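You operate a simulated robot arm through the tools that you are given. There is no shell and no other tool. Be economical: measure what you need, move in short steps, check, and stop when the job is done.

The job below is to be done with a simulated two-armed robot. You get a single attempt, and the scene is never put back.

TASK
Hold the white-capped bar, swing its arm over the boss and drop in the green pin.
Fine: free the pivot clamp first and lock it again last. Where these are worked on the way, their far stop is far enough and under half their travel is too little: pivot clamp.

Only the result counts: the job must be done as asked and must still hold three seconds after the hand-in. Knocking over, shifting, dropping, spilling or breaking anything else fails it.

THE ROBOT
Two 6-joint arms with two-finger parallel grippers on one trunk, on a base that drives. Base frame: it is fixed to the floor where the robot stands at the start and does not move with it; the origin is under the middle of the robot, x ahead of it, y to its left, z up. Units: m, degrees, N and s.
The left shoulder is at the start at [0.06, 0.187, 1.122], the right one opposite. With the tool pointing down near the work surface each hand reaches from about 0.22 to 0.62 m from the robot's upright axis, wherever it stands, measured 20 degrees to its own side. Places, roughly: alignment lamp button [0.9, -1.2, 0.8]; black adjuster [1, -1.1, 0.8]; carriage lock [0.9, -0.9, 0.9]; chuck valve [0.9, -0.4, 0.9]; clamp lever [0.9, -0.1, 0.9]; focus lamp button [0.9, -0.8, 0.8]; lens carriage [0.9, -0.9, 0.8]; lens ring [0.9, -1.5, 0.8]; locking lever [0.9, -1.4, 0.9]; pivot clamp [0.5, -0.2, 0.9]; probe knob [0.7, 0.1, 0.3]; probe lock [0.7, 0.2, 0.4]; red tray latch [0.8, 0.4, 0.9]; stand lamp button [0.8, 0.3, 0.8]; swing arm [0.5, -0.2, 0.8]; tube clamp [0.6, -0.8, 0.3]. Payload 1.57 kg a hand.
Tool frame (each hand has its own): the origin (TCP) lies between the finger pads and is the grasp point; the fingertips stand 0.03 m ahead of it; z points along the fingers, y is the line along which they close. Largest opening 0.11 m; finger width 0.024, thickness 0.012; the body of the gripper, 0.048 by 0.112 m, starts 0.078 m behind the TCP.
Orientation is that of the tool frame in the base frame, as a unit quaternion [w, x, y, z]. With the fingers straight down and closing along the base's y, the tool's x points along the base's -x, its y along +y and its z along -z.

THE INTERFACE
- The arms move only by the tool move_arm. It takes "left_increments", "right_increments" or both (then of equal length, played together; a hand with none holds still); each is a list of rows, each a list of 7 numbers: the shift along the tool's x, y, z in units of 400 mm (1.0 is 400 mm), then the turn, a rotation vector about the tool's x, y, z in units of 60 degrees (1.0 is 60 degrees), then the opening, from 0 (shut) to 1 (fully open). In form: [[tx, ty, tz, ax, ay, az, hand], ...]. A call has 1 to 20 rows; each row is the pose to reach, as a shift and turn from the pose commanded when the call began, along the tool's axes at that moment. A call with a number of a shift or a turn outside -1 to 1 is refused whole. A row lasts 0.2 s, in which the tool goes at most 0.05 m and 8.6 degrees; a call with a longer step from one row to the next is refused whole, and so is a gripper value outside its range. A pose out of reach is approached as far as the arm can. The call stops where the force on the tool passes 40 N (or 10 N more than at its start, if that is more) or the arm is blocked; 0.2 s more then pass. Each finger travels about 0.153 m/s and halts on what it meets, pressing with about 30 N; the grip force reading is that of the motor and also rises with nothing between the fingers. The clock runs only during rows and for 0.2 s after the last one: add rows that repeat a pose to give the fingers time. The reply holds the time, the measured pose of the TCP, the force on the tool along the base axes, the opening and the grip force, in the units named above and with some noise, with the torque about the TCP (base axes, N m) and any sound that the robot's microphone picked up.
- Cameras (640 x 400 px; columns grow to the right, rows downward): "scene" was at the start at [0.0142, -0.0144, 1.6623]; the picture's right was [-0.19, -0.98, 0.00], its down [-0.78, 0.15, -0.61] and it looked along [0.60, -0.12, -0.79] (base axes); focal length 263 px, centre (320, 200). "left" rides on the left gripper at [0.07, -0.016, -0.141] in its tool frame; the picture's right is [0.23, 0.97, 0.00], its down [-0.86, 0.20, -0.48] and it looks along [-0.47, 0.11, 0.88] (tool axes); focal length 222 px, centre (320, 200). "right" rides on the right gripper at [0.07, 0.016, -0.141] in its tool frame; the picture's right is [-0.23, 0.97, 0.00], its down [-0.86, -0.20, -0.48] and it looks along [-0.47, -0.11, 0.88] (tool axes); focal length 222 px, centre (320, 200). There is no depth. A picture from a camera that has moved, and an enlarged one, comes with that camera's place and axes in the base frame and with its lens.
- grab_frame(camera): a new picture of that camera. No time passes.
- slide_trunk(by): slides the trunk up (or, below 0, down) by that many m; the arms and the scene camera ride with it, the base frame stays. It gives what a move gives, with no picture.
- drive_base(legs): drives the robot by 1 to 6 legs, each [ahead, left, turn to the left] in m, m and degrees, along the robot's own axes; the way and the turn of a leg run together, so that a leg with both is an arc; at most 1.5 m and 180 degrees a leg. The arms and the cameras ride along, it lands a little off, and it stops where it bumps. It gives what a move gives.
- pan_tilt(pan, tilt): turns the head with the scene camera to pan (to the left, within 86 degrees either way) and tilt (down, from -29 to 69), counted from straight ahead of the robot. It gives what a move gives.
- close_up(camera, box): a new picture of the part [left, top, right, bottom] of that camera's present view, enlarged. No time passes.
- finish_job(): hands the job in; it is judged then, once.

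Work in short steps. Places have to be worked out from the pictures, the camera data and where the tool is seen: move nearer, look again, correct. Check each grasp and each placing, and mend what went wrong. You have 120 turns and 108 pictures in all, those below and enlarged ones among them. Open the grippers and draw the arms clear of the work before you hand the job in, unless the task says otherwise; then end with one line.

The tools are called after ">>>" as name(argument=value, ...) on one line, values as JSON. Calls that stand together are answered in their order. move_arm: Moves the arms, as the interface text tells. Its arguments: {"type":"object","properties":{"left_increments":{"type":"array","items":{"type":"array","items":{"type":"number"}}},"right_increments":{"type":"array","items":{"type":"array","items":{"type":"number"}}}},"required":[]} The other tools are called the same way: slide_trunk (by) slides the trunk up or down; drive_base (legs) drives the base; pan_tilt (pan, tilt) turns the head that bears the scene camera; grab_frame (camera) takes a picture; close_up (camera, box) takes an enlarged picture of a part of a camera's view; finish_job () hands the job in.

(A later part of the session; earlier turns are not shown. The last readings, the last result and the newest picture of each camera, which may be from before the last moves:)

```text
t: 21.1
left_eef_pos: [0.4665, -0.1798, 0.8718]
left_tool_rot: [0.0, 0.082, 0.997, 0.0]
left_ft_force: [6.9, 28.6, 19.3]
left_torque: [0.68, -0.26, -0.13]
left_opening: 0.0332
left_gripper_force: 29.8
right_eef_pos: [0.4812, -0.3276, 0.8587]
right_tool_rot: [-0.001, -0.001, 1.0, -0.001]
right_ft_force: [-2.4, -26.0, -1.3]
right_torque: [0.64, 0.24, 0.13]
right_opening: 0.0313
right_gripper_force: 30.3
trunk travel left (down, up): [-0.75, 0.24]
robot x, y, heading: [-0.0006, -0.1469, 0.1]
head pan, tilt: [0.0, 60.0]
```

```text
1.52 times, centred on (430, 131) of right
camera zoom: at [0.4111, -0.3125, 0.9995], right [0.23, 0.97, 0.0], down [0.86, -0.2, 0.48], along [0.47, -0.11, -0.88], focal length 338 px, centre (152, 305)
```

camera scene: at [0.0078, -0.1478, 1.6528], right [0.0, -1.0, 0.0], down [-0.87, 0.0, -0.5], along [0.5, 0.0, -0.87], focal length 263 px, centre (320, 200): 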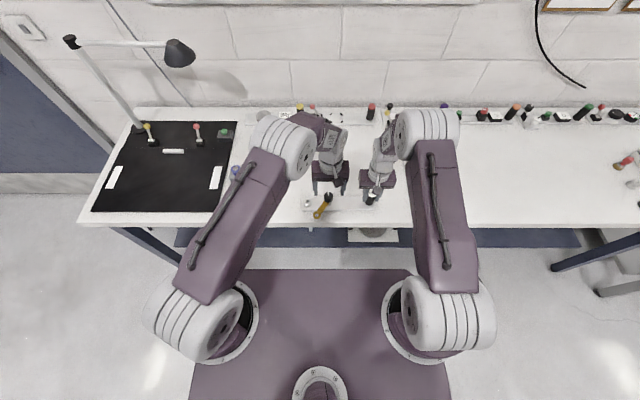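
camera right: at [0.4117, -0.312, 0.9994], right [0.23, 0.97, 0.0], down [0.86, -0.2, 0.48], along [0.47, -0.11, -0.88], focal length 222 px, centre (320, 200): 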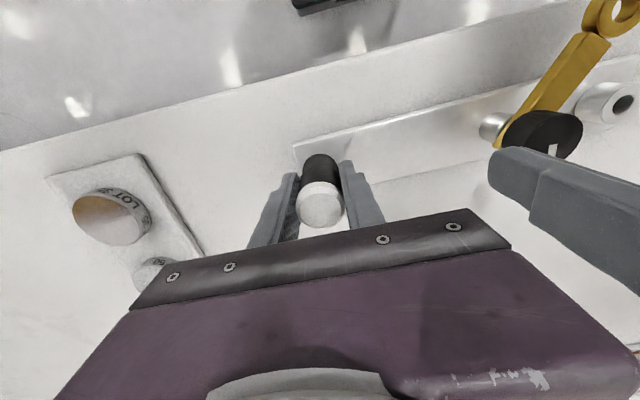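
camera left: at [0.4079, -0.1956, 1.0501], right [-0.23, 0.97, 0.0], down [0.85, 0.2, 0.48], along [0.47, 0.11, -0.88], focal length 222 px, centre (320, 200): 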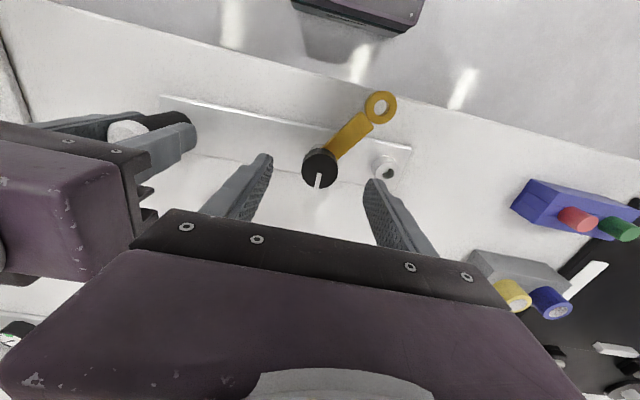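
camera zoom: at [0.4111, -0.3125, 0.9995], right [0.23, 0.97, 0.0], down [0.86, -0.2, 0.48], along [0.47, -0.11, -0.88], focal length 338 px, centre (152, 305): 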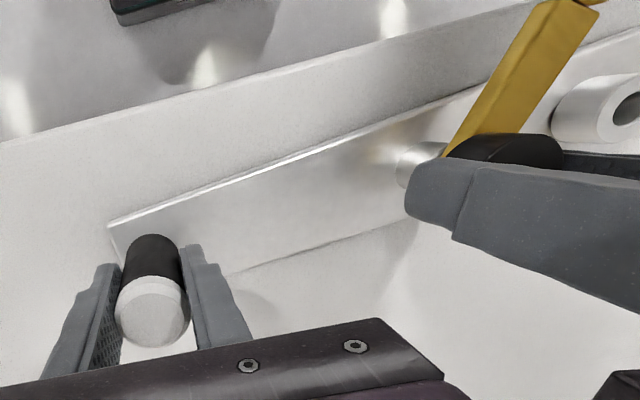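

The knob followed the full 50 degrees and the plate stayed. I release, rotate back, regrip and stroke again.

>>> move_arm(left_increments=[[0, 0, 0, 0, 0, 0, 0.3], [0, 0, -0.005, 0, 0, 0, 0.6], [0, -0.003, -0.005, 0, 0, 0.14, 0.6], [0, -0.003, -0.005, 0, 0, 0.28, 0.6], [0, -0.003, -0.003, 0, 0, 0.42, 0.6], [0, -0.003, 0, 0, 0, 0.56, 0.6], [0, -0.003, 0, 0, 0, 0.7, 0.6], [0, -0.003, 0, 0, 0, 0.84, 0.6], [0, -0.003, 0, 0, 0, 0.84, 0.3], [0, -0.003, 0, 0, 0, 0.84, 0], [0, -0.003, 0, 0, 0, 0.84, 0]])

>>> close_up(camera="left", box=[200, 80, 440, 230])

>>> move_arm(left_increments=[[0, 0, 0, 0, 0, -0.12, 0], [0, 0, 0, 0, 0, -0.24, 0], [0, 0, 0, 0, 0, -0.36, 0], [0, 0, 0, 0, 0, -0.48, 0], [0, 0, 0, 0, 0, -0.6, 0], [0, 0, 0, 0, 0, -0.72, 0]])

>>> close_up(camera="left", box=[200, 80, 440, 230])

>>> close_up(camera="right", box=[220, 0, 640, 262])

```text
t: 23.5
left_eef_pos: [0.4661, -0.1823, 0.8722]
left_tool_rot: [0.0, 0.5, 0.866, 0.0]
left_ft_force: [-4.5, -4.7, 0.6]
left_torque: [-0.17, 0.28, -0.08]
left_opening: 0.0333
left_gripper_force: 30.3
right_eef_pos: [0.4819, -0.3278, 0.8591]
right_tool_rot: [0.0, -0.001, 1.0, 0.0]
right_ft_force: [4.4, 3.9, 0.6]
right_torque: [0.39, -0.05, -0.29]
right_opening: 0.0315
right_gripper_force: 30.3
trunk travel left (down, up): [-0.75, 0.24]
robot x, y, heading: [0.0009, -0.1451, 0.3]
head pan, tilt: [0.0, 60.0]
```

```text
2.67 times, centred on (320, 155) of left
camera zoom: at [0.4186, -0.1317, 1.0132], right [0.73, 0.68, 0.0], down [0.6, -0.64, 0.48], along [0.33, -0.35, -0.88], focal length 592 px, centre (320, 320)
```

zoom: 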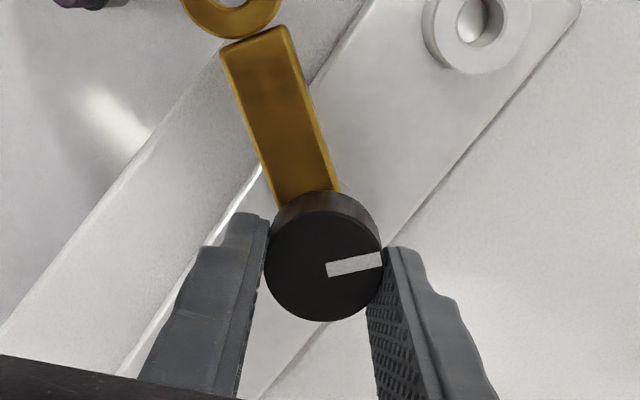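

```text
t: 24.9
left_eef_pos: [0.4653, -0.1813, 0.8722]
left_tool_rot: [-0.001, 0.145, 0.989, 0.001]
left_ft_force: [1.4, 10.3, 0.5]
left_torque: [0.09, -0.16, -0.39]
left_opening: 0.0333
left_gripper_force: 30.2
right_eef_pos: [0.4806, -0.3281, 0.8581]
right_tool_rot: [0.0, -0.001, 1.0, 0.0]
right_ft_force: [-1.3, -8.0, 4.4]
right_torque: [0.65, 0.41, 0.36]
right_opening: 0.0316
right_gripper_force: 30.3
trunk travel left (down, up): [-0.75, 0.24]
robot x, y, heading: [-0.0012, -0.1476, 0.2]
head pan, tilt: [0.0, 60.0]
```

```text
2.67 times, centred on (320, 155) of left
camera zoom: at [0.3955, -0.178, 1.0133], right [0.06, 1.0, 0.0], down [0.88, -0.05, 0.48], along [0.48, -0.03, -0.88], focal length 592 px, centre (320, 320)
```

zoom: 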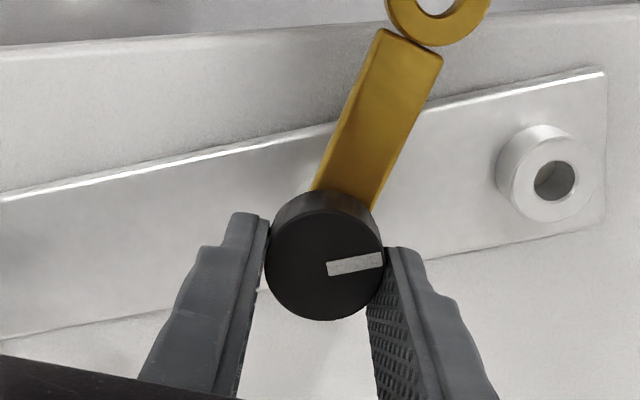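

```text
1.52 times, centred on (430, 131) of right
camera zoom: at [0.4114, -0.3121, 0.9994], right [0.23, 0.97, 0.0], down [0.86, -0.2, 0.48], along [0.47, -0.11, -0.88], focal length 338 px, centre (152, 305)
```

zoom: 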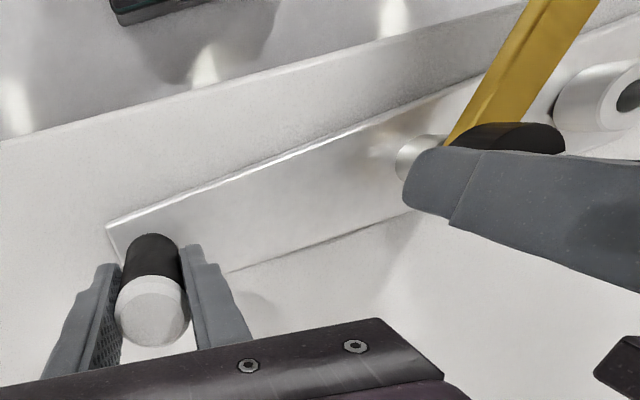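

The knob is now ~90 degrees from locked and the torque rose to -0.4 with the plate just starting to give, so this is the far stop. I release, raise the left hand and look at the arm.

>>> move_arm(left_increments=[[0, 0, 0, 0, 0, 0, 0.3], [0, 0, 0, 0, 0, 0, 0.6], [0, 0, -0.06, 0, 0, 0, 0.6], [0.03, 0, -0.12, 0, 0, 0, 0.6], [0.06, 0.02, -0.15, 0, 0, 0, 0.6], [0.09, 0.04, -0.15, 0, 0, 0, 0.6], [0.09, 0.04, -0.15, 0, 0, 0, 0.6]])

>>> grab_frame(camera="left")

>>> close_up(camera="scene", box=[290, 180, 390, 242])

```text
t: 26.5
left_eef_pos: [0.4365, -0.1561, 0.9307]
left_tool_rot: [0.0, 0.145, 0.989, 0.0]
left_ft_force: [0.4, 0.5, -0.1]
left_torque: [0.0, 0.02, 0.0]
left_opening: 0.0661
left_gripper_force: 0.1
right_eef_pos: [0.4809, -0.3275, 0.8588]
right_tool_rot: [0.0, -0.001, 1.0, 0.0]
right_ft_force: [-0.9, -0.1, -0.7]
right_torque: [-0.47, -0.02, -0.06]
right_opening: 0.0315
right_gripper_force: 30.7
trunk travel left (down, up): [-0.75, 0.24]
robot x, y, heading: [0.0008, -0.1461, 0.2]
head pan, tilt: [0.0, 60.0]
```

```text
66 pictures are left
camera left: at [0.3663, -0.1528, 1.0722], right [0.06, 1.0, 0.0], down [0.88, -0.05, 0.48], along [0.48, -0.03, -0.88], focal length 222 px, centre (320, 200)
```

left: 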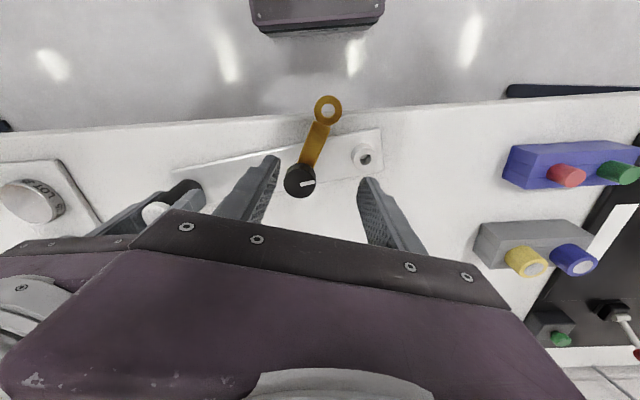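

```text
6.40 times, centred on (340, 211) of scene
camera zoom: at [0.0075, -0.1477, 1.6528], right [0.0, -1.0, 0.0], down [-0.87, 0.0, -0.5], along [0.5, 0.0, -0.87], focal length 1680 px, centre (192, 130)
```

zoom: 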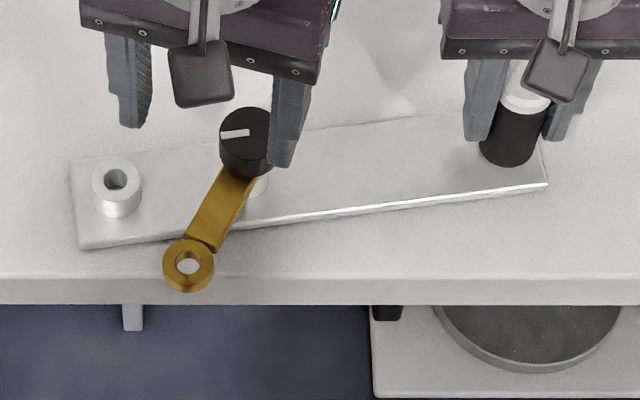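

Pivot ≈ (0.4635, -0.179), ring ≈ (0.395, -0.146), boss ≈ (0.449, -0.106): the arm needs a 53 degree clockwise swing. I'll straddle the arm at 43 mm radius; first a hover to verify.

>>> move_arm(left_increments=[[0.012, -0.009, 0.04, 0, 0, 0.08, 0.4], [0.025, -0.018, 0.08, 0, 0, 0.15, 0.4], [0.025, -0.018, 0.125, 0, 0, 0.15, 0.4], [0.025, -0.018, 0.125, 0, 0, 0.15, 0.4]])

>>> close_up(camera="left", box=[200, 60, 440, 210])

>>> close_up(camera="scene", box=[290, 180, 390, 242])

```text
t: 27.5
left_eef_pos: [0.425, -0.1615, 0.8805]
left_tool_rot: [0.0, 0.222, 0.975, 0.0]
left_ft_force: [0.4, -1.0, 0.8]
left_torque: [-0.01, -0.01, 0.01]
left_opening: 0.0439
left_gripper_force: 0.1
right_eef_pos: [0.4825, -0.3277, 0.8597]
right_tool_rot: [0.0, -0.001, 1.0, 0.0]
right_ft_force: [-0.4, -0.2, 0.3]
right_torque: [-0.44, -0.02, -0.05]
right_opening: 0.0308
right_gripper_force: 29.9
trunk travel left (down, up): [-0.75, 0.24]
robot x, y, heading: [0.0009, -0.147, 0.1]
head pan, tilt: [0.0, 60.0]
```

```text
2.67 times, centred on (320, 135) of left
camera zoom: at [0.3566, -0.148, 1.0219], right [0.22, 0.98, 0.0], down [0.86, -0.19, 0.48], along [0.47, -0.1, -0.88], focal length 592 px, centre (320, 373)
```

zoom: 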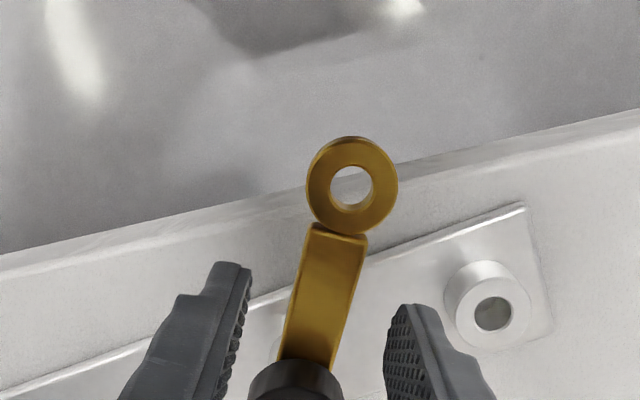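

```text
6.40 times, centred on (340, 211) of scene
camera zoom: at [0.0078, -0.1477, 1.6528], right [0.0, -1.0, 0.0], down [-0.87, 0.0, -0.5], along [0.5, 0.0, -0.87], focal length 1680 px, centre (192, 130)
```

zoom: 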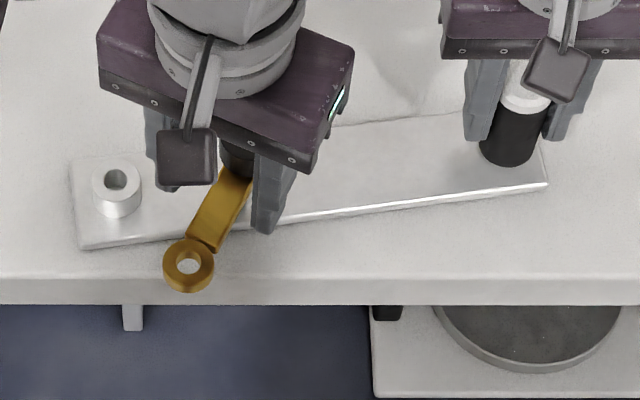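

Alignment looks good; I descend and close on the arm.

>>> move_arm(left_increments=[[0, 0, 0.04, 0, 0, 0, 0.4], [0, 0, 0.072, 0, 0, 0, 0.4], [0, 0, 0.072, 0, 0, 0, 0.2], [0, 0, 0.072, 0, 0, 0, 0], [0, 0, 0.072, 0, 0, 0, 0]])

>>> close_up(camera="left", box=[200, 60, 440, 210])

```text
t: 28.7
left_eef_pos: [0.4255, -0.1625, 0.8524]
left_tool_rot: [0.0, 0.223, 0.975, 0.0]
left_ft_force: [-2.7, -3.7, 1.0]
left_torque: [-0.01, 0.03, -0.55]
left_opening: 0.0197
left_gripper_force: 29.9
right_eef_pos: [0.482, -0.3266, 0.8591]
right_tool_rot: [0.0, -0.001, 1.0, 0.0]
right_ft_force: [0.4, 3.4, 0.2]
right_torque: [-0.57, -0.04, 0.09]
right_opening: 0.0312
right_gripper_force: 30.5
trunk travel left (down, up): [-0.75, 0.24]
robot x, y, heading: [-0.0026, -0.1471, -0.1]
head pan, tilt: [0.0, 60.0]
```

```text
2.67 times, centred on (320, 135) of left
camera zoom: at [0.357, -0.1476, 0.9938], right [0.22, 0.98, 0.0], down [0.86, -0.19, 0.48], along [0.47, -0.1, -0.88], focal length 592 px, centre (320, 373)
```

zoom: 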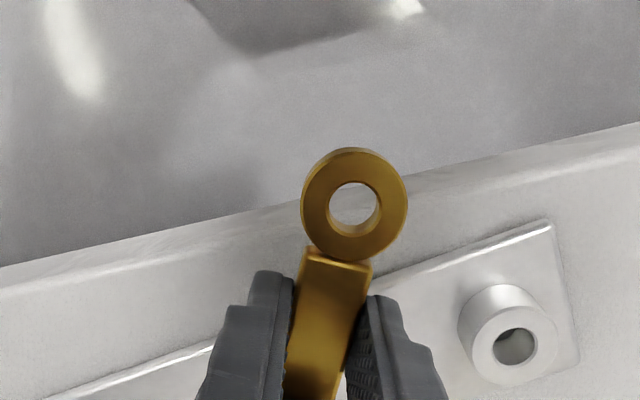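

Arm gripped. I swing it 18 degrees clockwise about the pivot as a trial.

>>> move_arm(left_increments=[[-0.0006, 0.0108, 0, 0, 0, 0.1, 0], [-0.0023, 0.0215, 0, 0, 0, 0.2, 0], [-0.0051, 0.032, 0, 0, 0, 0.3, 0], [-0.0051, 0.032, 0, 0, 0, 0.3, 0]])

>>> close_up(camera="left", box=[200, 60, 440, 210])

>>> close_up(camera="right", box=[220, 0, 640, 262])

```text
t: 29.7
left_eef_pos: [0.4331, -0.15, 0.8529]
left_tool_rot: [0.002, 0.373, 0.928, -0.001]
left_ft_force: [0.1, -26.4, -0.5]
left_torque: [-0.46, -0.04, -0.58]
left_opening: 0.0199
left_gripper_force: 29.3
right_eef_pos: [0.4828, -0.3271, 0.8594]
right_tool_rot: [0.001, 0.0, 1.0, -0.001]
right_ft_force: [0.0, 26.5, 6.1]
right_torque: [1.06, 0.12, -0.48]
right_opening: 0.031
right_gripper_force: 29.9
trunk travel left (down, up): [-0.75, 0.24]
robot x, y, heading: [-0.0019, -0.1507, 0.3]
head pan, tilt: [0.0, 60.0]
```

```text
2.67 times, centred on (320, 135) of left
camera zoom: at [0.3733, -0.1147, 0.9944], right [0.51, 0.86, 0.0], down [0.75, -0.45, 0.48], along [0.41, -0.25, -0.88], focal length 592 px, centre (320, 373)
```

zoom: 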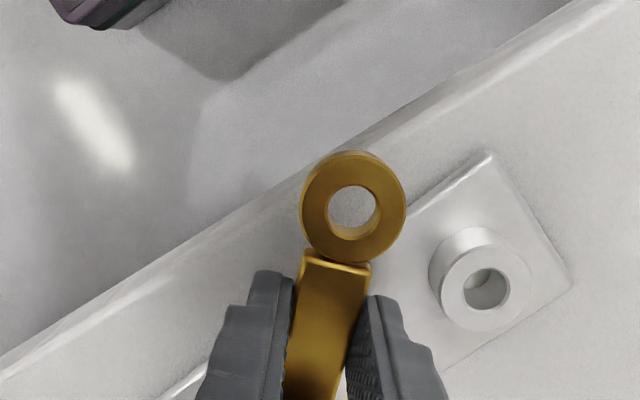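

```text
1.52 times, centred on (430, 131) of right
camera zoom: at [0.4121, -0.3111, 0.9995], right [0.23, 0.97, 0.0], down [0.86, -0.2, 0.48], along [0.47, -0.11, -0.88], focal length 338 px, centre (152, 305)
```

zoom: 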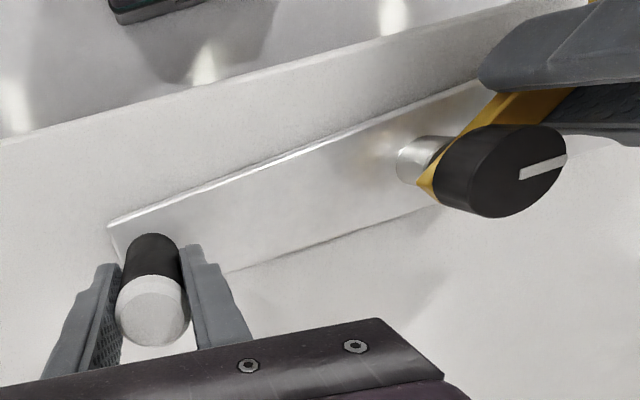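

The arm swings freely with the plate held. There is ~2 mm radial offset (26 N), so I correct the pivot estimate and swing 30 degrees further.

>>> move_arm(left_increments=[[0.003, 0.0038, 0, 0, 0, 0, 0], [0.003, 0.0145, 0, 0, 0, 0.1, 0], [0.0016, 0.025, 0, 0, 0, 0.2, 0], [-0.0008, 0.0354, 0, 0, 0, 0.3, 0], [-0.0042, 0.0455, 0, 0, 0, 0.4, 0], [-0.0087, 0.055, 0, 0, 0, 0.5, 0], [-0.0087, 0.055, 0, 0, 0, 0.5, 0]])

>>> close_up(camera="left", box=[200, 60, 440, 210])

>>> close_up(camera="right", box=[220, 0, 640, 262])

```text
t: 31.3
left_eef_pos: [0.4508, -0.1357, 0.8543]
left_tool_rot: [0.0, 0.6, 0.8, 0.001]
left_ft_force: [6.0, -6.3, 3.7]
left_torque: [-0.87, -0.4, 0.14]
left_opening: 0.0195
left_gripper_force: 29.9
right_eef_pos: [0.4808, -0.3275, 0.8585]
right_tool_rot: [-0.001, -0.001, 1.0, -0.001]
right_ft_force: [-3.7, 7.4, 1.0]
right_torque: [0.73, 0.04, 0.4]
right_opening: 0.0314
right_gripper_force: 30.2
trunk travel left (down, up): [-0.75, 0.24]
robot x, y, heading: [0.0007, -0.1458, 0.1]
head pan, tilt: [0.0, 60.0]
```

```text
2.67 times, centred on (320, 135) of left
camera zoom: at [0.4161, -0.0752, 0.9947], right [0.87, 0.49, 0.0], down [0.43, -0.77, 0.48], along [0.24, -0.42, -0.88], focal length 592 px, centre (320, 373)
```

zoom: 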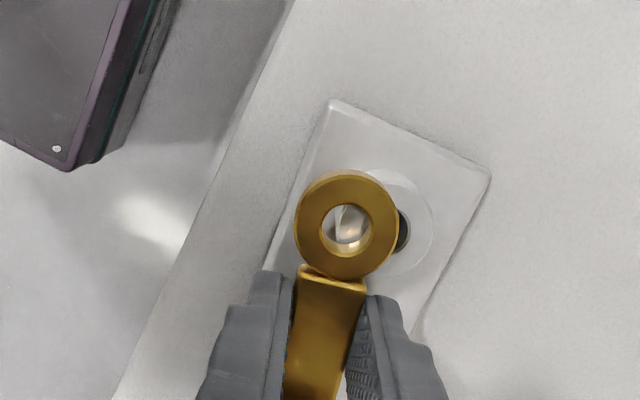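

```text
1.52 times, centred on (430, 131) of right
camera zoom: at [0.4111, -0.312, 0.9995], right [0.22, 0.97, 0.0], down [0.86, -0.2, 0.48], along [0.47, -0.11, -0.88], focal length 338 px, centre (152, 305)
```

zoom: 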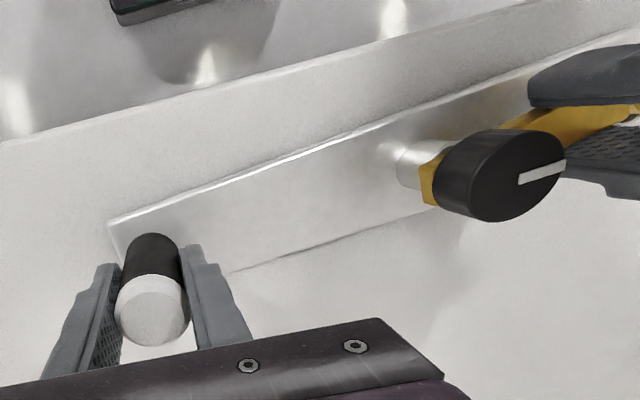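

The ring is about 8 degrees short of the boss. I swing the remaining 8 degrees.

>>> move_arm(left_increments=[[0.001, 0.008, 0, 0, 0, 0.067, 0], [0.0016, 0.016, 0, 0, 0, 0.133, 0], [0.0016, 0.016, 0, 0, 0, 0.133, 0]])

>>> close_up(camera="left", box=[260, 100, 420, 200])

>>> close_up(camera="scene", box=[290, 180, 390, 242])

```text
t: 32.1
left_eef_pos: [0.4567, -0.1355, 0.8544]
left_tool_rot: [0.0, 0.654, 0.756, 0.0]
left_ft_force: [3.3, -8.3, 10.6]
left_torque: [0.15, 0.03, 0.03]
left_opening: 0.0198
left_gripper_force: 29.8
right_eef_pos: [0.4818, -0.3281, 0.8602]
right_tool_rot: [0.0, -0.002, 1.0, 0.0]
right_ft_force: [-3.9, 8.6, -0.8]
right_torque: [-0.68, 0.21, -0.03]
right_opening: 0.0311
right_gripper_force: 29.8
trunk travel left (down, up): [-0.75, 0.24]
robot x, y, heading: [0.0, -0.145, -0.0]
head pan, tilt: [0.0, 60.0]
```

```text
4.00 times, centred on (340, 150) of left
camera zoom: at [0.4311, -0.0695, 0.9947], right [0.93, 0.36, 0.0], down [0.32, -0.82, 0.48], along [0.17, -0.45, -0.88], focal length 888 px, centre (240, 400)
```

zoom: 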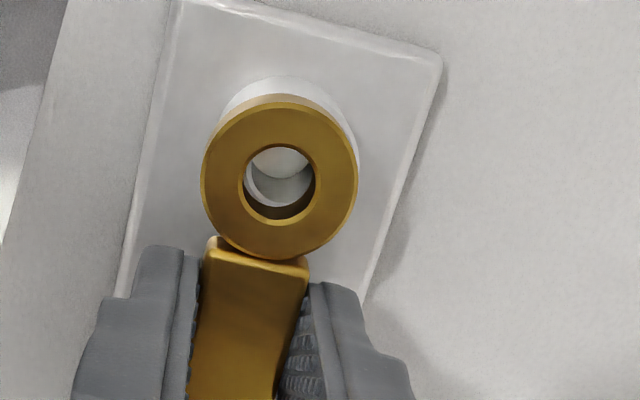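

```text
6.40 times, centred on (340, 211) of scene
camera zoom: at [0.0071, -0.1479, 1.6528], right [0.0, -1.0, 0.0], down [-0.87, 0.0, -0.5], along [0.5, 0.0, -0.87], focal length 1680 px, centre (192, 130)
```

zoom: 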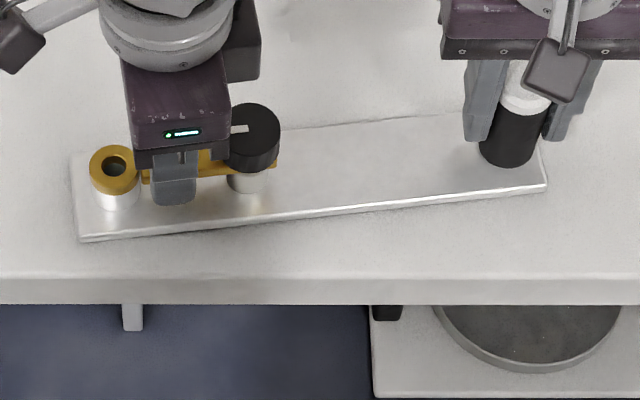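

The ring is essentially over the boss, maybe 2 mm short. I nudge 1.5 degrees more, then release and look from above.

>>> move_arm(left_increments=[[0.0, 0.0028, 0, 0, 0, 0.025, 0], [0.0, 0.0028, 0, 0, 0, 0.025, 0], [0.0, 0.0028, 0, 0, 0, 0.025, 0.15], [0.0, 0.0028, 0, 0, 0, 0.025, 0.3], [0.0, 0.0028, -0.05, 0, 0, 0.025, 0.3], [0.0, 0.0028, -0.12, 0, 0, 0.025, 0.3], [0.0, 0.0028, -0.12, 0, 0, 0.025, 0.3]])

>>> close_up(camera="left", box=[260, 100, 420, 200])

>>> close_up(camera="scene", box=[290, 185, 350, 225])

```text
t: 33.7
left_eef_pos: [0.4593, -0.1348, 0.9024]
left_tool_rot: [0.001, 0.664, 0.748, 0.0]
left_ft_force: [-0.9, -0.9, 0.9]
left_torque: [0.02, 0.01, 0.03]
left_opening: 0.0331
left_gripper_force: 0.2
right_eef_pos: [0.4834, -0.3278, 0.859]
right_tool_rot: [0.001, -0.001, 1.0, 0.0]
right_ft_force: [0.9, 0.4, -0.5]
right_torque: [-0.48, 0.0, -0.09]
right_opening: 0.0314
right_gripper_force: 29.7
trunk travel left (down, up): [-0.75, 0.24]
robot x, y, heading: [-0.0019, -0.1475, 0.2]
head pan, tilt: [0.0, 60.0]
```

```text
4.00 times, centred on (340, 150) of left
camera zoom: at [0.4349, -0.0684, 1.0433], right [0.94, 0.34, 0.0], down [0.3, -0.83, 0.48], along [0.16, -0.45, -0.88], focal length 888 px, centre (240, 400)
```

zoom: 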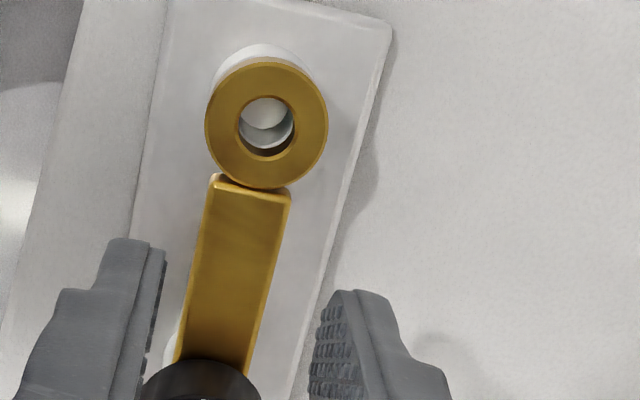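

```text
10.00 times, centred on (320, 205) of scene
camera zoom: at [0.008, -0.1479, 1.6528], right [0.0, -1.0, 0.0], down [-0.87, 0.0, -0.5], along [0.5, 0.0, -0.87], focal length 2626 px, centre (320, 150)
```

zoom: 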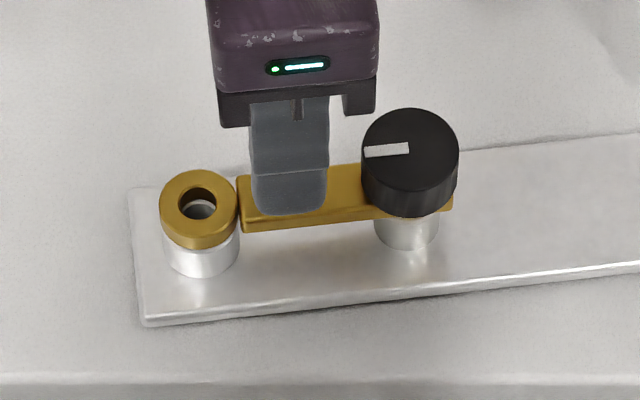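

The ring now sits over the boss. I raise the left hand, turn it back and travel toward the green pin, with the right hand still holding the bar.

>>> move_arm(left_increments=[[0, 0, -0.1, 0, 0, -0.1, 0.5], [0.07, 0.003, -0.2, 0, 0, -0.23, 0.6], [0.17, 0.007, -0.2, 0, 0, -0.36, 0.6], [0.27, 0.01, -0.2, 0, 0, -0.49, 0.6], [0.37, 0.015, -0.2, 0, 0, -0.62, 0.6], [0.47, 0.02, -0.2, 0, 0, -0.75, 0.6], [0.57, 0.025, -0.2, 0, 0, -0.88, 0.6], [0.664, 0.029, -0.2, 0, 0, -1.0, 0.6]])

>>> move_arm(left_increments=[[0, 0, 0, 0, 0, -0.13, 0.6], [0, 0, 0, 0, 0, -0.26, 0.6], [0, 0, 0, 0, 0, -0.387, 0.6], [0, 0, 0, 0, 0, -0.387, 0.6]])

>>> grab_frame(camera="left")

>>> close_up(camera="scene", box=[180, 150, 340, 250])

```text
t: 35.5
left_eef_pos: [0.4368, 0.1335, 0.9805]
left_tool_rot: [0.0, 0.2, 0.98, 0.0]
left_ft_force: [0.3, 0.7, 0.0]
left_torque: [0.01, -0.01, 0.0]
left_opening: 0.0661
left_gripper_force: 0.0
right_eef_pos: [0.481, -0.3272, 0.8598]
right_tool_rot: [0.0, -0.001, 1.0, 0.0]
right_ft_force: [-0.7, 1.0, -0.6]
right_torque: [0.77, 0.14, 0.12]
right_opening: 0.0313
right_gripper_force: 30.2
trunk travel left (down, up): [-0.75, 0.24]
robot x, y, heading: [-0.0002, -0.1502, -0.2]
head pan, tilt: [0.0, 60.0]
```

```text
t: 36.5
left_eef_pos: [0.4372, 0.133, 0.9814]
left_tool_rot: [0.0, -0.001, 1.0, 0.001]
left_ft_force: [-0.6, -0.7, 0.0]
left_torque: [0.0, 0.0, 0.01]
left_opening: 0.0661
left_gripper_force: 0.0
right_eef_pos: [0.4825, -0.3269, 0.8602]
right_tool_rot: [0.0, 0.0, 1.0, 0.0]
right_ft_force: [0.1, 1.5, 1.1]
right_torque: [0.66, 0.14, -0.08]
right_opening: 0.0312
right_gripper_force: 29.6
trunk travel left (down, up): [-0.75, 0.24]
robot x, y, heading: [0.0016, -0.15, 0.2]
head pan, tilt: [0.0, 60.0]
```

```text
53 pictures are left
camera left: at [0.3681, 0.1144, 1.1223], right [-0.23, 0.97, 0.0], down [0.85, 0.2, 0.48], along [0.47, 0.11, -0.88], focal length 222 px, centre (320, 200)
```

left: 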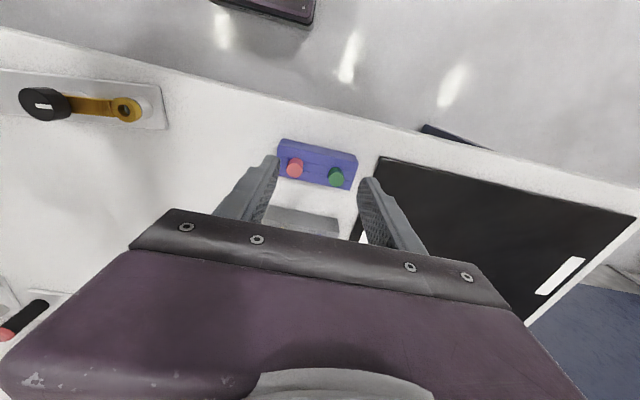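

```text
4.00 times, centred on (260, 200) of scene
camera zoom: at [0.0077, -0.1476, 1.6528], right [0.0, -1.0, 0.0], down [-0.87, 0.0, -0.5], along [0.5, 0.0, -0.87], focal length 1050 px, centre (560, 200)
```

zoom: 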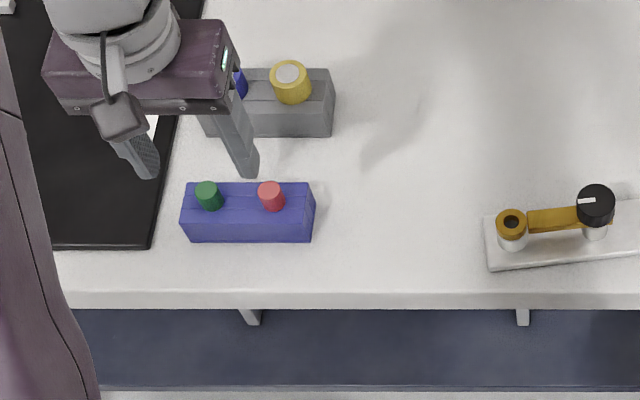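

I estimate the pin at (0.467, 0.158), top ≈ 0.86. I hover lower above it with a narrower opening and look closely.

>>> move_arm(left_increments=[[-0.037, 0.031, 0.05, 0, 0, 0, 0.5], [-0.074, 0.062, 0.1, 0, 0, 0, 0.4], [-0.074, 0.062, 0.15, 0, 0, 0, 0.4], [-0.074, 0.062, 0.15, 0, 0, 0, 0.4]])

>>> close_up(camera="left", box=[200, 100, 440, 250])

>>> close_up(camera="scene", box=[215, 175, 275, 215])

```text
t: 37.5
left_eef_pos: [0.4679, 0.1568, 0.9208]
left_tool_rot: [0.001, -0.001, 1.0, 0.0]
left_ft_force: [-0.1, 0.6, -0.4]
left_torque: [0.0, 0.02, -0.05]
left_opening: 0.0438
left_gripper_force: 0.2
right_eef_pos: [0.4814, -0.3266, 0.8593]
right_tool_rot: [0.0, -0.001, 1.0, 0.0]
right_ft_force: [0.3, -2.9, 2.1]
right_torque: [0.24, 0.28, -0.05]
right_opening: 0.0315
right_gripper_force: 30.1
trunk travel left (down, up): [-0.75, 0.24]
robot x, y, heading: [-0.0028, -0.1477, 0.1]
head pan, tilt: [0.0, 60.0]
```

```text
2.67 times, centred on (320, 175) of left
camera zoom: at [0.3992, 0.1385, 1.0617], right [-0.23, 0.97, 0.0], down [0.85, 0.2, 0.48], along [0.47, 0.11, -0.88], focal length 592 px, centre (320, 267)
```

zoom: 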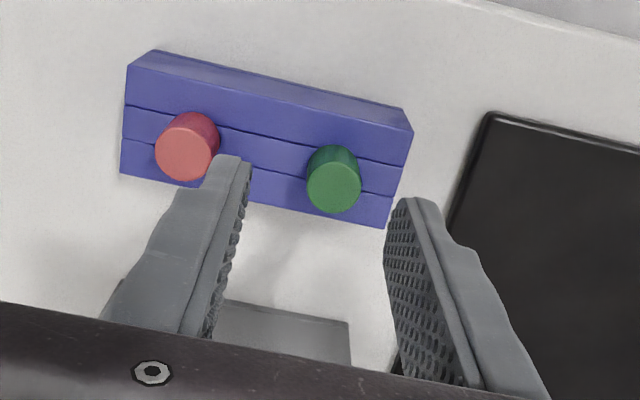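

```text
10.00 times, centred on (245, 195) of scene
camera zoom: at [0.0076, -0.1479, 1.6528], right [0.0, -1.0, 0.0], down [-0.87, 0.0, -0.5], along [0.5, 0.0, -0.87], focal length 2626 px, centre (1070, 250)
```

zoom: 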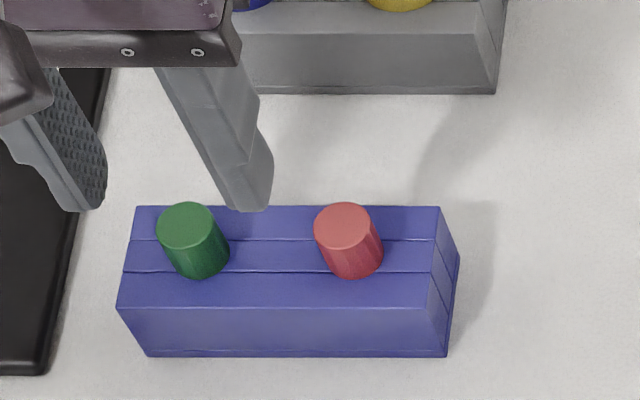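

Pin head: centre (0.473, 0.161), z 0.841–0.862, 20 mm across. I descend so the tips stay 2 mm above the block and close on it.

>>> move_arm(left_increments=[[-0.0127, 0.0105, 0.04, 0, 0, 0, 0.4], [-0.0127, 0.0105, 0.08, 0, 0, 0, 0.4], [-0.0127, 0.0105, 0.118, 0, 0, 0, 0.4], [-0.0127, 0.0105, 0.118, 0, 0, 0, 0.2], [-0.0127, 0.0105, 0.118, 0, 0, 0, 0], [-0.0127, 0.0105, 0.118, 0, 0, 0, 0]])

>>> close_up(camera="left", box=[200, 100, 440, 250])

```text
t: 38.9
left_eef_pos: [0.4729, 0.1617, 0.8741]
left_tool_rot: [0.001, -0.001, 1.0, 0.0]
left_ft_force: [0.3, 6.0, 1.6]
left_torque: [0.33, -0.03, 0.01]
left_opening: 0.0175
left_gripper_force: 30.4
right_eef_pos: [0.4804, -0.3266, 0.8592]
right_tool_rot: [0.0, -0.001, 1.0, -0.001]
right_ft_force: [0.3, -2.6, 1.3]
right_torque: [0.74, 0.07, -0.04]
right_opening: 0.0312
right_gripper_force: 29.9
trunk travel left (down, up): [-0.75, 0.24]
robot x, y, heading: [-0.0011, -0.1462, 0.3]
head pan, tilt: [0.0, 60.0]
```

```text
2.67 times, centred on (320, 175) of left
camera zoom: at [0.4035, 0.143, 1.0148], right [-0.23, 0.97, 0.0], down [0.85, 0.2, 0.48], along [0.47, 0.11, -0.88], focal length 592 px, centre (320, 267)
```

zoom: 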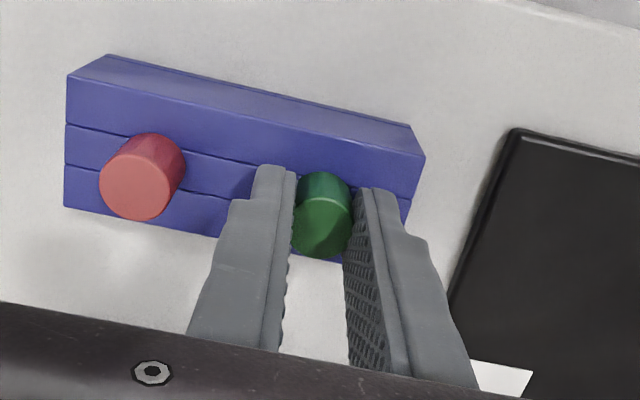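

Pin gripped (17.5 mm). I lift straight up 0.09 m.

>>> move_arm(left_increments=[[0, -0.001, -0.03, 0, 0, 0, 0], [0, -0.001, -0.07, 0, 0, 0, 0], [0, -0.001, -0.12, 0, 0, 0, 0], [0, -0.001, -0.18, 0, 0, 0, 0], [0, -0.001, -0.23, 0, 0, 0, 0], [0, -0.001, -0.23, 0, 0, 0, 0]])

>>> close_up(camera="scene", box=[200, 150, 300, 212])

>>> close_up(camera="left", box=[200, 100, 440, 250])

```text
t: 40.3
left_eef_pos: [0.4711, 0.158, 0.9664]
left_tool_rot: [0.0, 0.0, 1.0, 0.0]
left_ft_force: [0.6, 0.5, -1.0]
left_torque: [0.03, 0.02, 0.01]
left_opening: 0.0178
left_gripper_force: 30.0
right_eef_pos: [0.4824, -0.3268, 0.8604]
right_tool_rot: [0.0, -0.001, 1.0, 0.0]
right_ft_force: [-0.2, 1.1, 2.0]
right_torque: [0.66, -0.08, -0.12]
right_opening: 0.0313
right_gripper_force: 30.4
trunk travel left (down, up): [-0.75, 0.24]
robot x, y, heading: [0.0006, -0.1479, 0.3]
head pan, tilt: [0.0, 60.0]
```

```text
6.40 times, centred on (250, 181) of scene
camera zoom: at [0.0076, -0.1476, 1.6528], right [0.0, -1.0, 0.0], down [-0.87, 0.0, -0.5], along [0.5, 0.0, -0.87], focal length 1680 px, centre (768, 322)
```

zoom: 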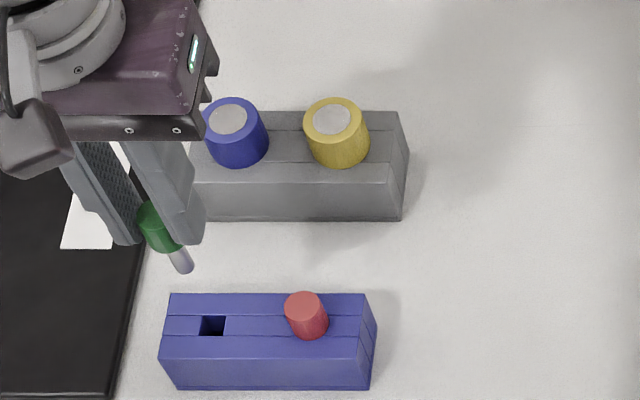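

```text
2.67 times, centred on (320, 175) of left
camera zoom: at [0.4024, 0.1407, 1.1071], right [-0.23, 0.97, 0.0], down [0.86, 0.2, 0.48], along [0.47, 0.11, -0.88], focal length 592 px, centre (320, 267)
```

zoom: 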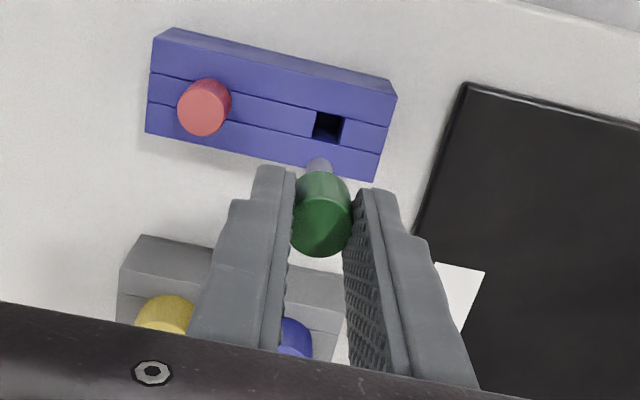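

The pin with its slim shank is in hand. I carry it over the boss while turning the hand so the fingers will close along x, clear of the amber arm.

>>> move_arm(left_increments=[[0.005, -0.08, 0, 0, 0, 0.12, 0], [0.01, -0.16, 0, 0, 0, 0.25, 0], [0.015, -0.25, 0, 0, 0, 0.38, 0], [0.02, -0.34, 0, 0, 0, 0.51, 0], [0.025, -0.43, 0, 0, 0, 0.64, 0], [0.03, -0.51, 0, 0, 0, 0.77, 0], [0.035, -0.59, 0, 0, 0, 0.9, 0], [0.039, -0.6575, 0, 0, 0, 1.0, 0], [0.039, -0.6575, 0, 0, 0, 1.0, 0]])

>>> move_arm(left_increments=[[0, 0, 0.03, 0, 0, 0.12, 0], [0, 0, 0.06, 0, 0, 0.24, 0], [0, 0, 0.1, 0, 0, 0.35, 0], [0, 0, 0.1, 0, 0, 0.35, 0]])

>>> close_up(camera="left", box=[220, 100, 420, 225])

>>> close_up(camera="scene", box=[290, 185, 350, 225])

>>> grab_frame(camera="right")

```text
t: 42.3
left_eef_pos: [0.4557, -0.1033, 0.9664]
left_tool_rot: [0.0, 0.499, 0.866, 0.0]
left_ft_force: [-0.7, 1.0, -0.2]
left_torque: [-0.02, 0.0, -0.01]
left_opening: 0.018
left_gripper_force: 30.1
right_eef_pos: [0.4808, -0.327, 0.8591]
right_tool_rot: [0.0, -0.001, 1.0, 0.001]
right_ft_force: [-0.3, -0.2, 1.6]
right_torque: [0.5, 0.1, 0.03]
right_opening: 0.0313
right_gripper_force: 29.9
trunk travel left (down, up): [-0.75, 0.24]
robot x, y, heading: [0.0011, -0.1497, 0.1]
head pan, tilt: [0.0, 60.0]
```

```text
t: 43.3
left_eef_pos: [0.4556, -0.1026, 0.9257]
left_tool_rot: [0.0, 0.65, 0.76, -0.001]
left_ft_force: [0.0, 0.8, 0.1]
left_torque: [0.01, 0.0, 0.01]
left_opening: 0.0181
left_gripper_force: 30.2
right_eef_pos: [0.4804, -0.3274, 0.8592]
right_tool_rot: [-0.001, -0.002, 1.0, 0.0]
right_ft_force: [-0.4, 0.6, 1.0]
right_torque: [-0.43, -0.02, -0.12]
right_opening: 0.0313
right_gripper_force: 30.3
trunk travel left (down, up): [-0.75, 0.24]
robot x, y, heading: [-0.0025, -0.1486, 0.2]
head pan, tilt: [0.0, 60.0]
```

```text
3.20 times, centred on (320, 162) of left
camera zoom: at [0.43, -0.0371, 1.0676], right [0.93, 0.38, 0.0], down [0.33, -0.81, 0.48], along [0.18, -0.44, -0.88], focal length 711 px, centre (320, 320)
```

zoom: 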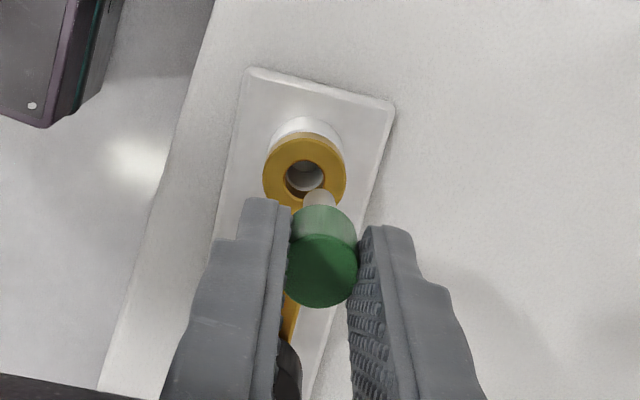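

```text
10.00 times, centred on (320, 205) of scene
camera zoom: at [0.0076, -0.1478, 1.6528], right [0.0, -1.0, 0.0], down [-0.87, 0.0, -0.5], along [0.5, 0.0, -0.87], focal length 2626 px, centre (320, 150)
```

zoom: 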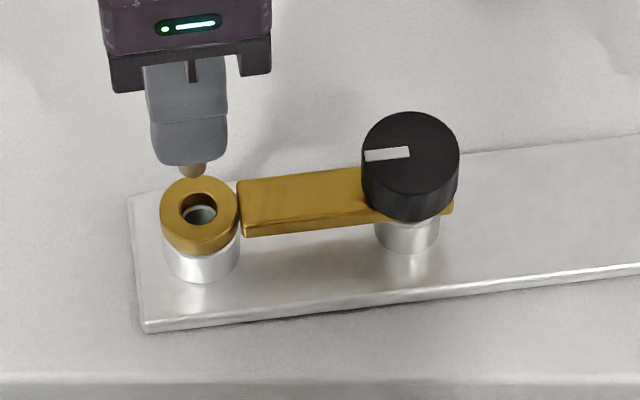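

```text
44 pictures are left
camera right: at [0.4116, -0.312, 0.9995], right [0.23, 0.97, 0.0], down [0.86, -0.2, 0.48], along [0.47, -0.11, -0.88], focal length 222 px, centre (320, 200)
```

right: 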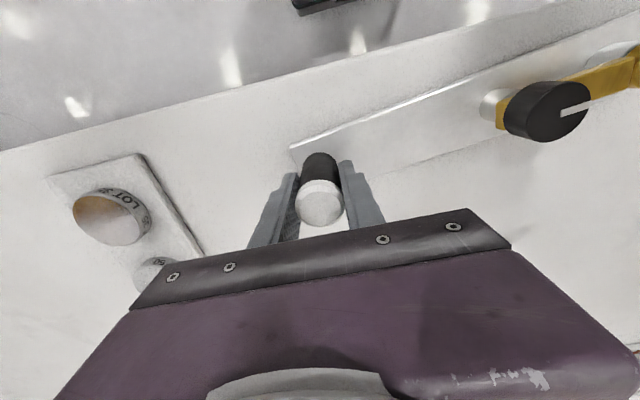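

Comparing the shank tip and ring hole in both views, the pin must move about 5 mm toward the robot and 1 mm right. I shift and lower 18 mm, then recheck.

>>> move_arm(left_increments=[[-0.001, -0.0133, 0, 0, 0, 0, 0], [-0.001, -0.0133, 0.045, 0, 0, 0, 0], [-0.001, -0.0133, 0.045, 0, 0, 0, 0]])

>>> close_up(camera="left", box=[270, 120, 370, 182])

>>> close_up(camera="scene", box=[295, 190, 325, 210])

```text
t: 44.1
left_eef_pos: [0.4513, -0.1038, 0.908]
left_tool_rot: [0.0, 0.65, 0.76, 0.001]
left_ft_force: [-0.4, 0.9, 0.7]
left_torque: [0.0, 0.0, -0.01]
left_opening: 0.018
left_gripper_force: 29.7
right_eef_pos: [0.482, -0.3275, 0.8587]
right_tool_rot: [0.0, -0.001, 1.0, -0.001]
right_ft_force: [-0.3, 0.2, 0.3]
right_torque: [-0.42, -0.03, -0.12]
right_opening: 0.0312
right_gripper_force: 30.3
trunk travel left (down, up): [-0.75, 0.24]
robot x, y, heading: [-0.0024, -0.1453, 0.1]
head pan, tilt: [0.0, 60.0]
```

```text
6.40 times, centred on (320, 151) of left
camera zoom: at [0.4249, -0.0388, 1.049], right [0.93, 0.38, 0.0], down [0.33, -0.81, 0.48], along [0.18, -0.44, -0.88], focal length 1422 px, centre (320, 514)
```

zoom: 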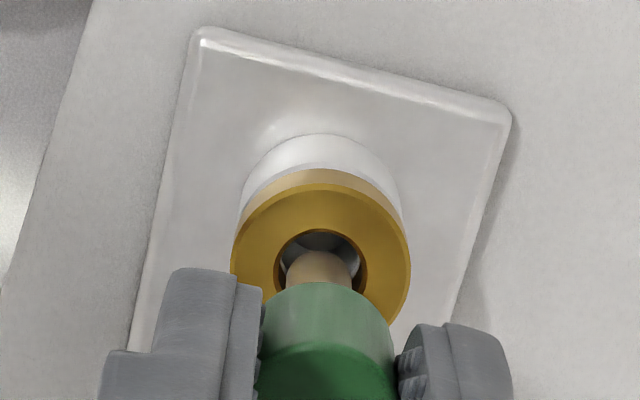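

```text
16.00 times, centred on (310, 200) of scene
camera zoom: at [0.0076, -0.1478, 1.6528], right [0.0, -1.0, 0.0], down [-0.87, 0.0, -0.5], along [0.5, 0.0, -0.87], focal length 4201 px, centre (480, 200)
```

zoom: 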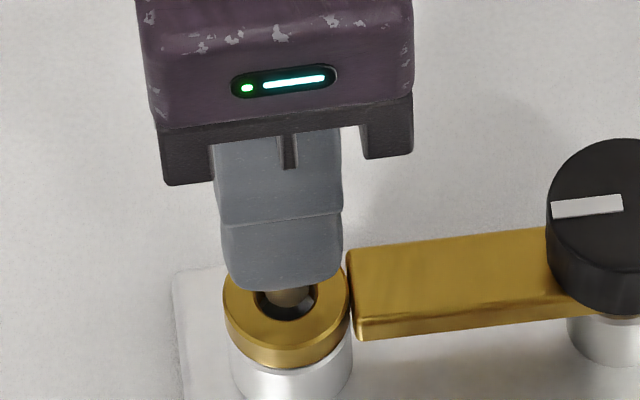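

The shank is nearly dead-centre over the hole. I correct 1 mm in +y and lower gently into it.

>>> move_arm(left_increments=[[0.0025, 0.0004, 0.01, 0, 0, 0, 0], [0.0025, 0.0004, 0.025, 0, 0, 0, 0], [0.0025, 0.0004, 0.04, 0, 0, 0, 0], [0.0025, 0.0004, 0.055, 0, 0, 0, 0], [0.0025, 0.0004, 0.055, 0, 0, 0, 0]])

>>> close_up(camera="left", box=[270, 120, 370, 182])

>>> close_up(camera="scene", box=[295, 190, 325, 210])

```text
t: 45.3
left_eef_pos: [0.452, -0.1034, 0.8868]
left_tool_rot: [-0.001, 0.649, 0.761, 0.0]
left_ft_force: [0.2, -0.2, -0.2]
left_torque: [-0.02, -0.01, -0.01]
left_opening: 0.0181
left_gripper_force: 29.9
right_eef_pos: [0.4814, -0.3261, 0.8595]
right_tool_rot: [0.001, -0.002, 1.0, 0.0]
right_ft_force: [-0.3, 0.9, 0.1]
right_torque: [-0.47, -0.04, -0.13]
right_opening: 0.0311
right_gripper_force: 30.1
trunk travel left (down, up): [-0.75, 0.24]
robot x, y, heading: [-0.0027, -0.1478, 0.1]
head pan, tilt: [0.0, 60.0]
```

```text
6.40 times, centred on (320, 151) of left
camera zoom: at [0.4257, -0.0378, 1.0269], right [0.93, 0.38, 0.0], down [0.33, -0.81, 0.48], along [0.18, -0.44, -0.88], focal length 1422 px, centre (320, 514)
```

zoom: 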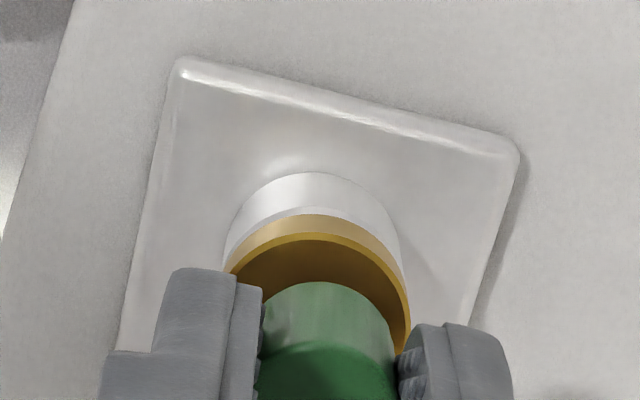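

```text
16.00 times, centred on (310, 200) of scene
camera zoom: at [0.0076, -0.1478, 1.6528], right [0.0, -1.0, 0.0], down [-0.87, 0.0, -0.5], along [0.5, 0.0, -0.87], focal length 4201 px, centre (480, 200)
```

zoom: 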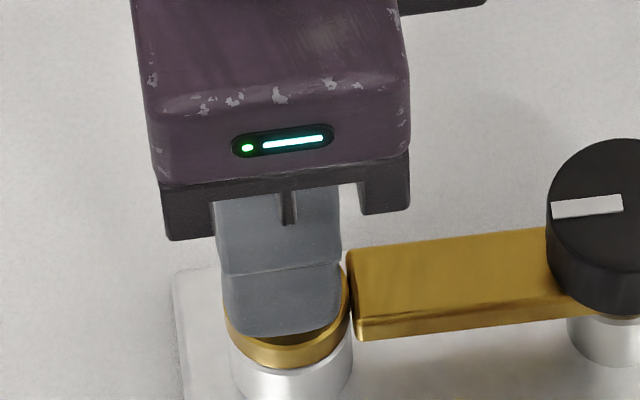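

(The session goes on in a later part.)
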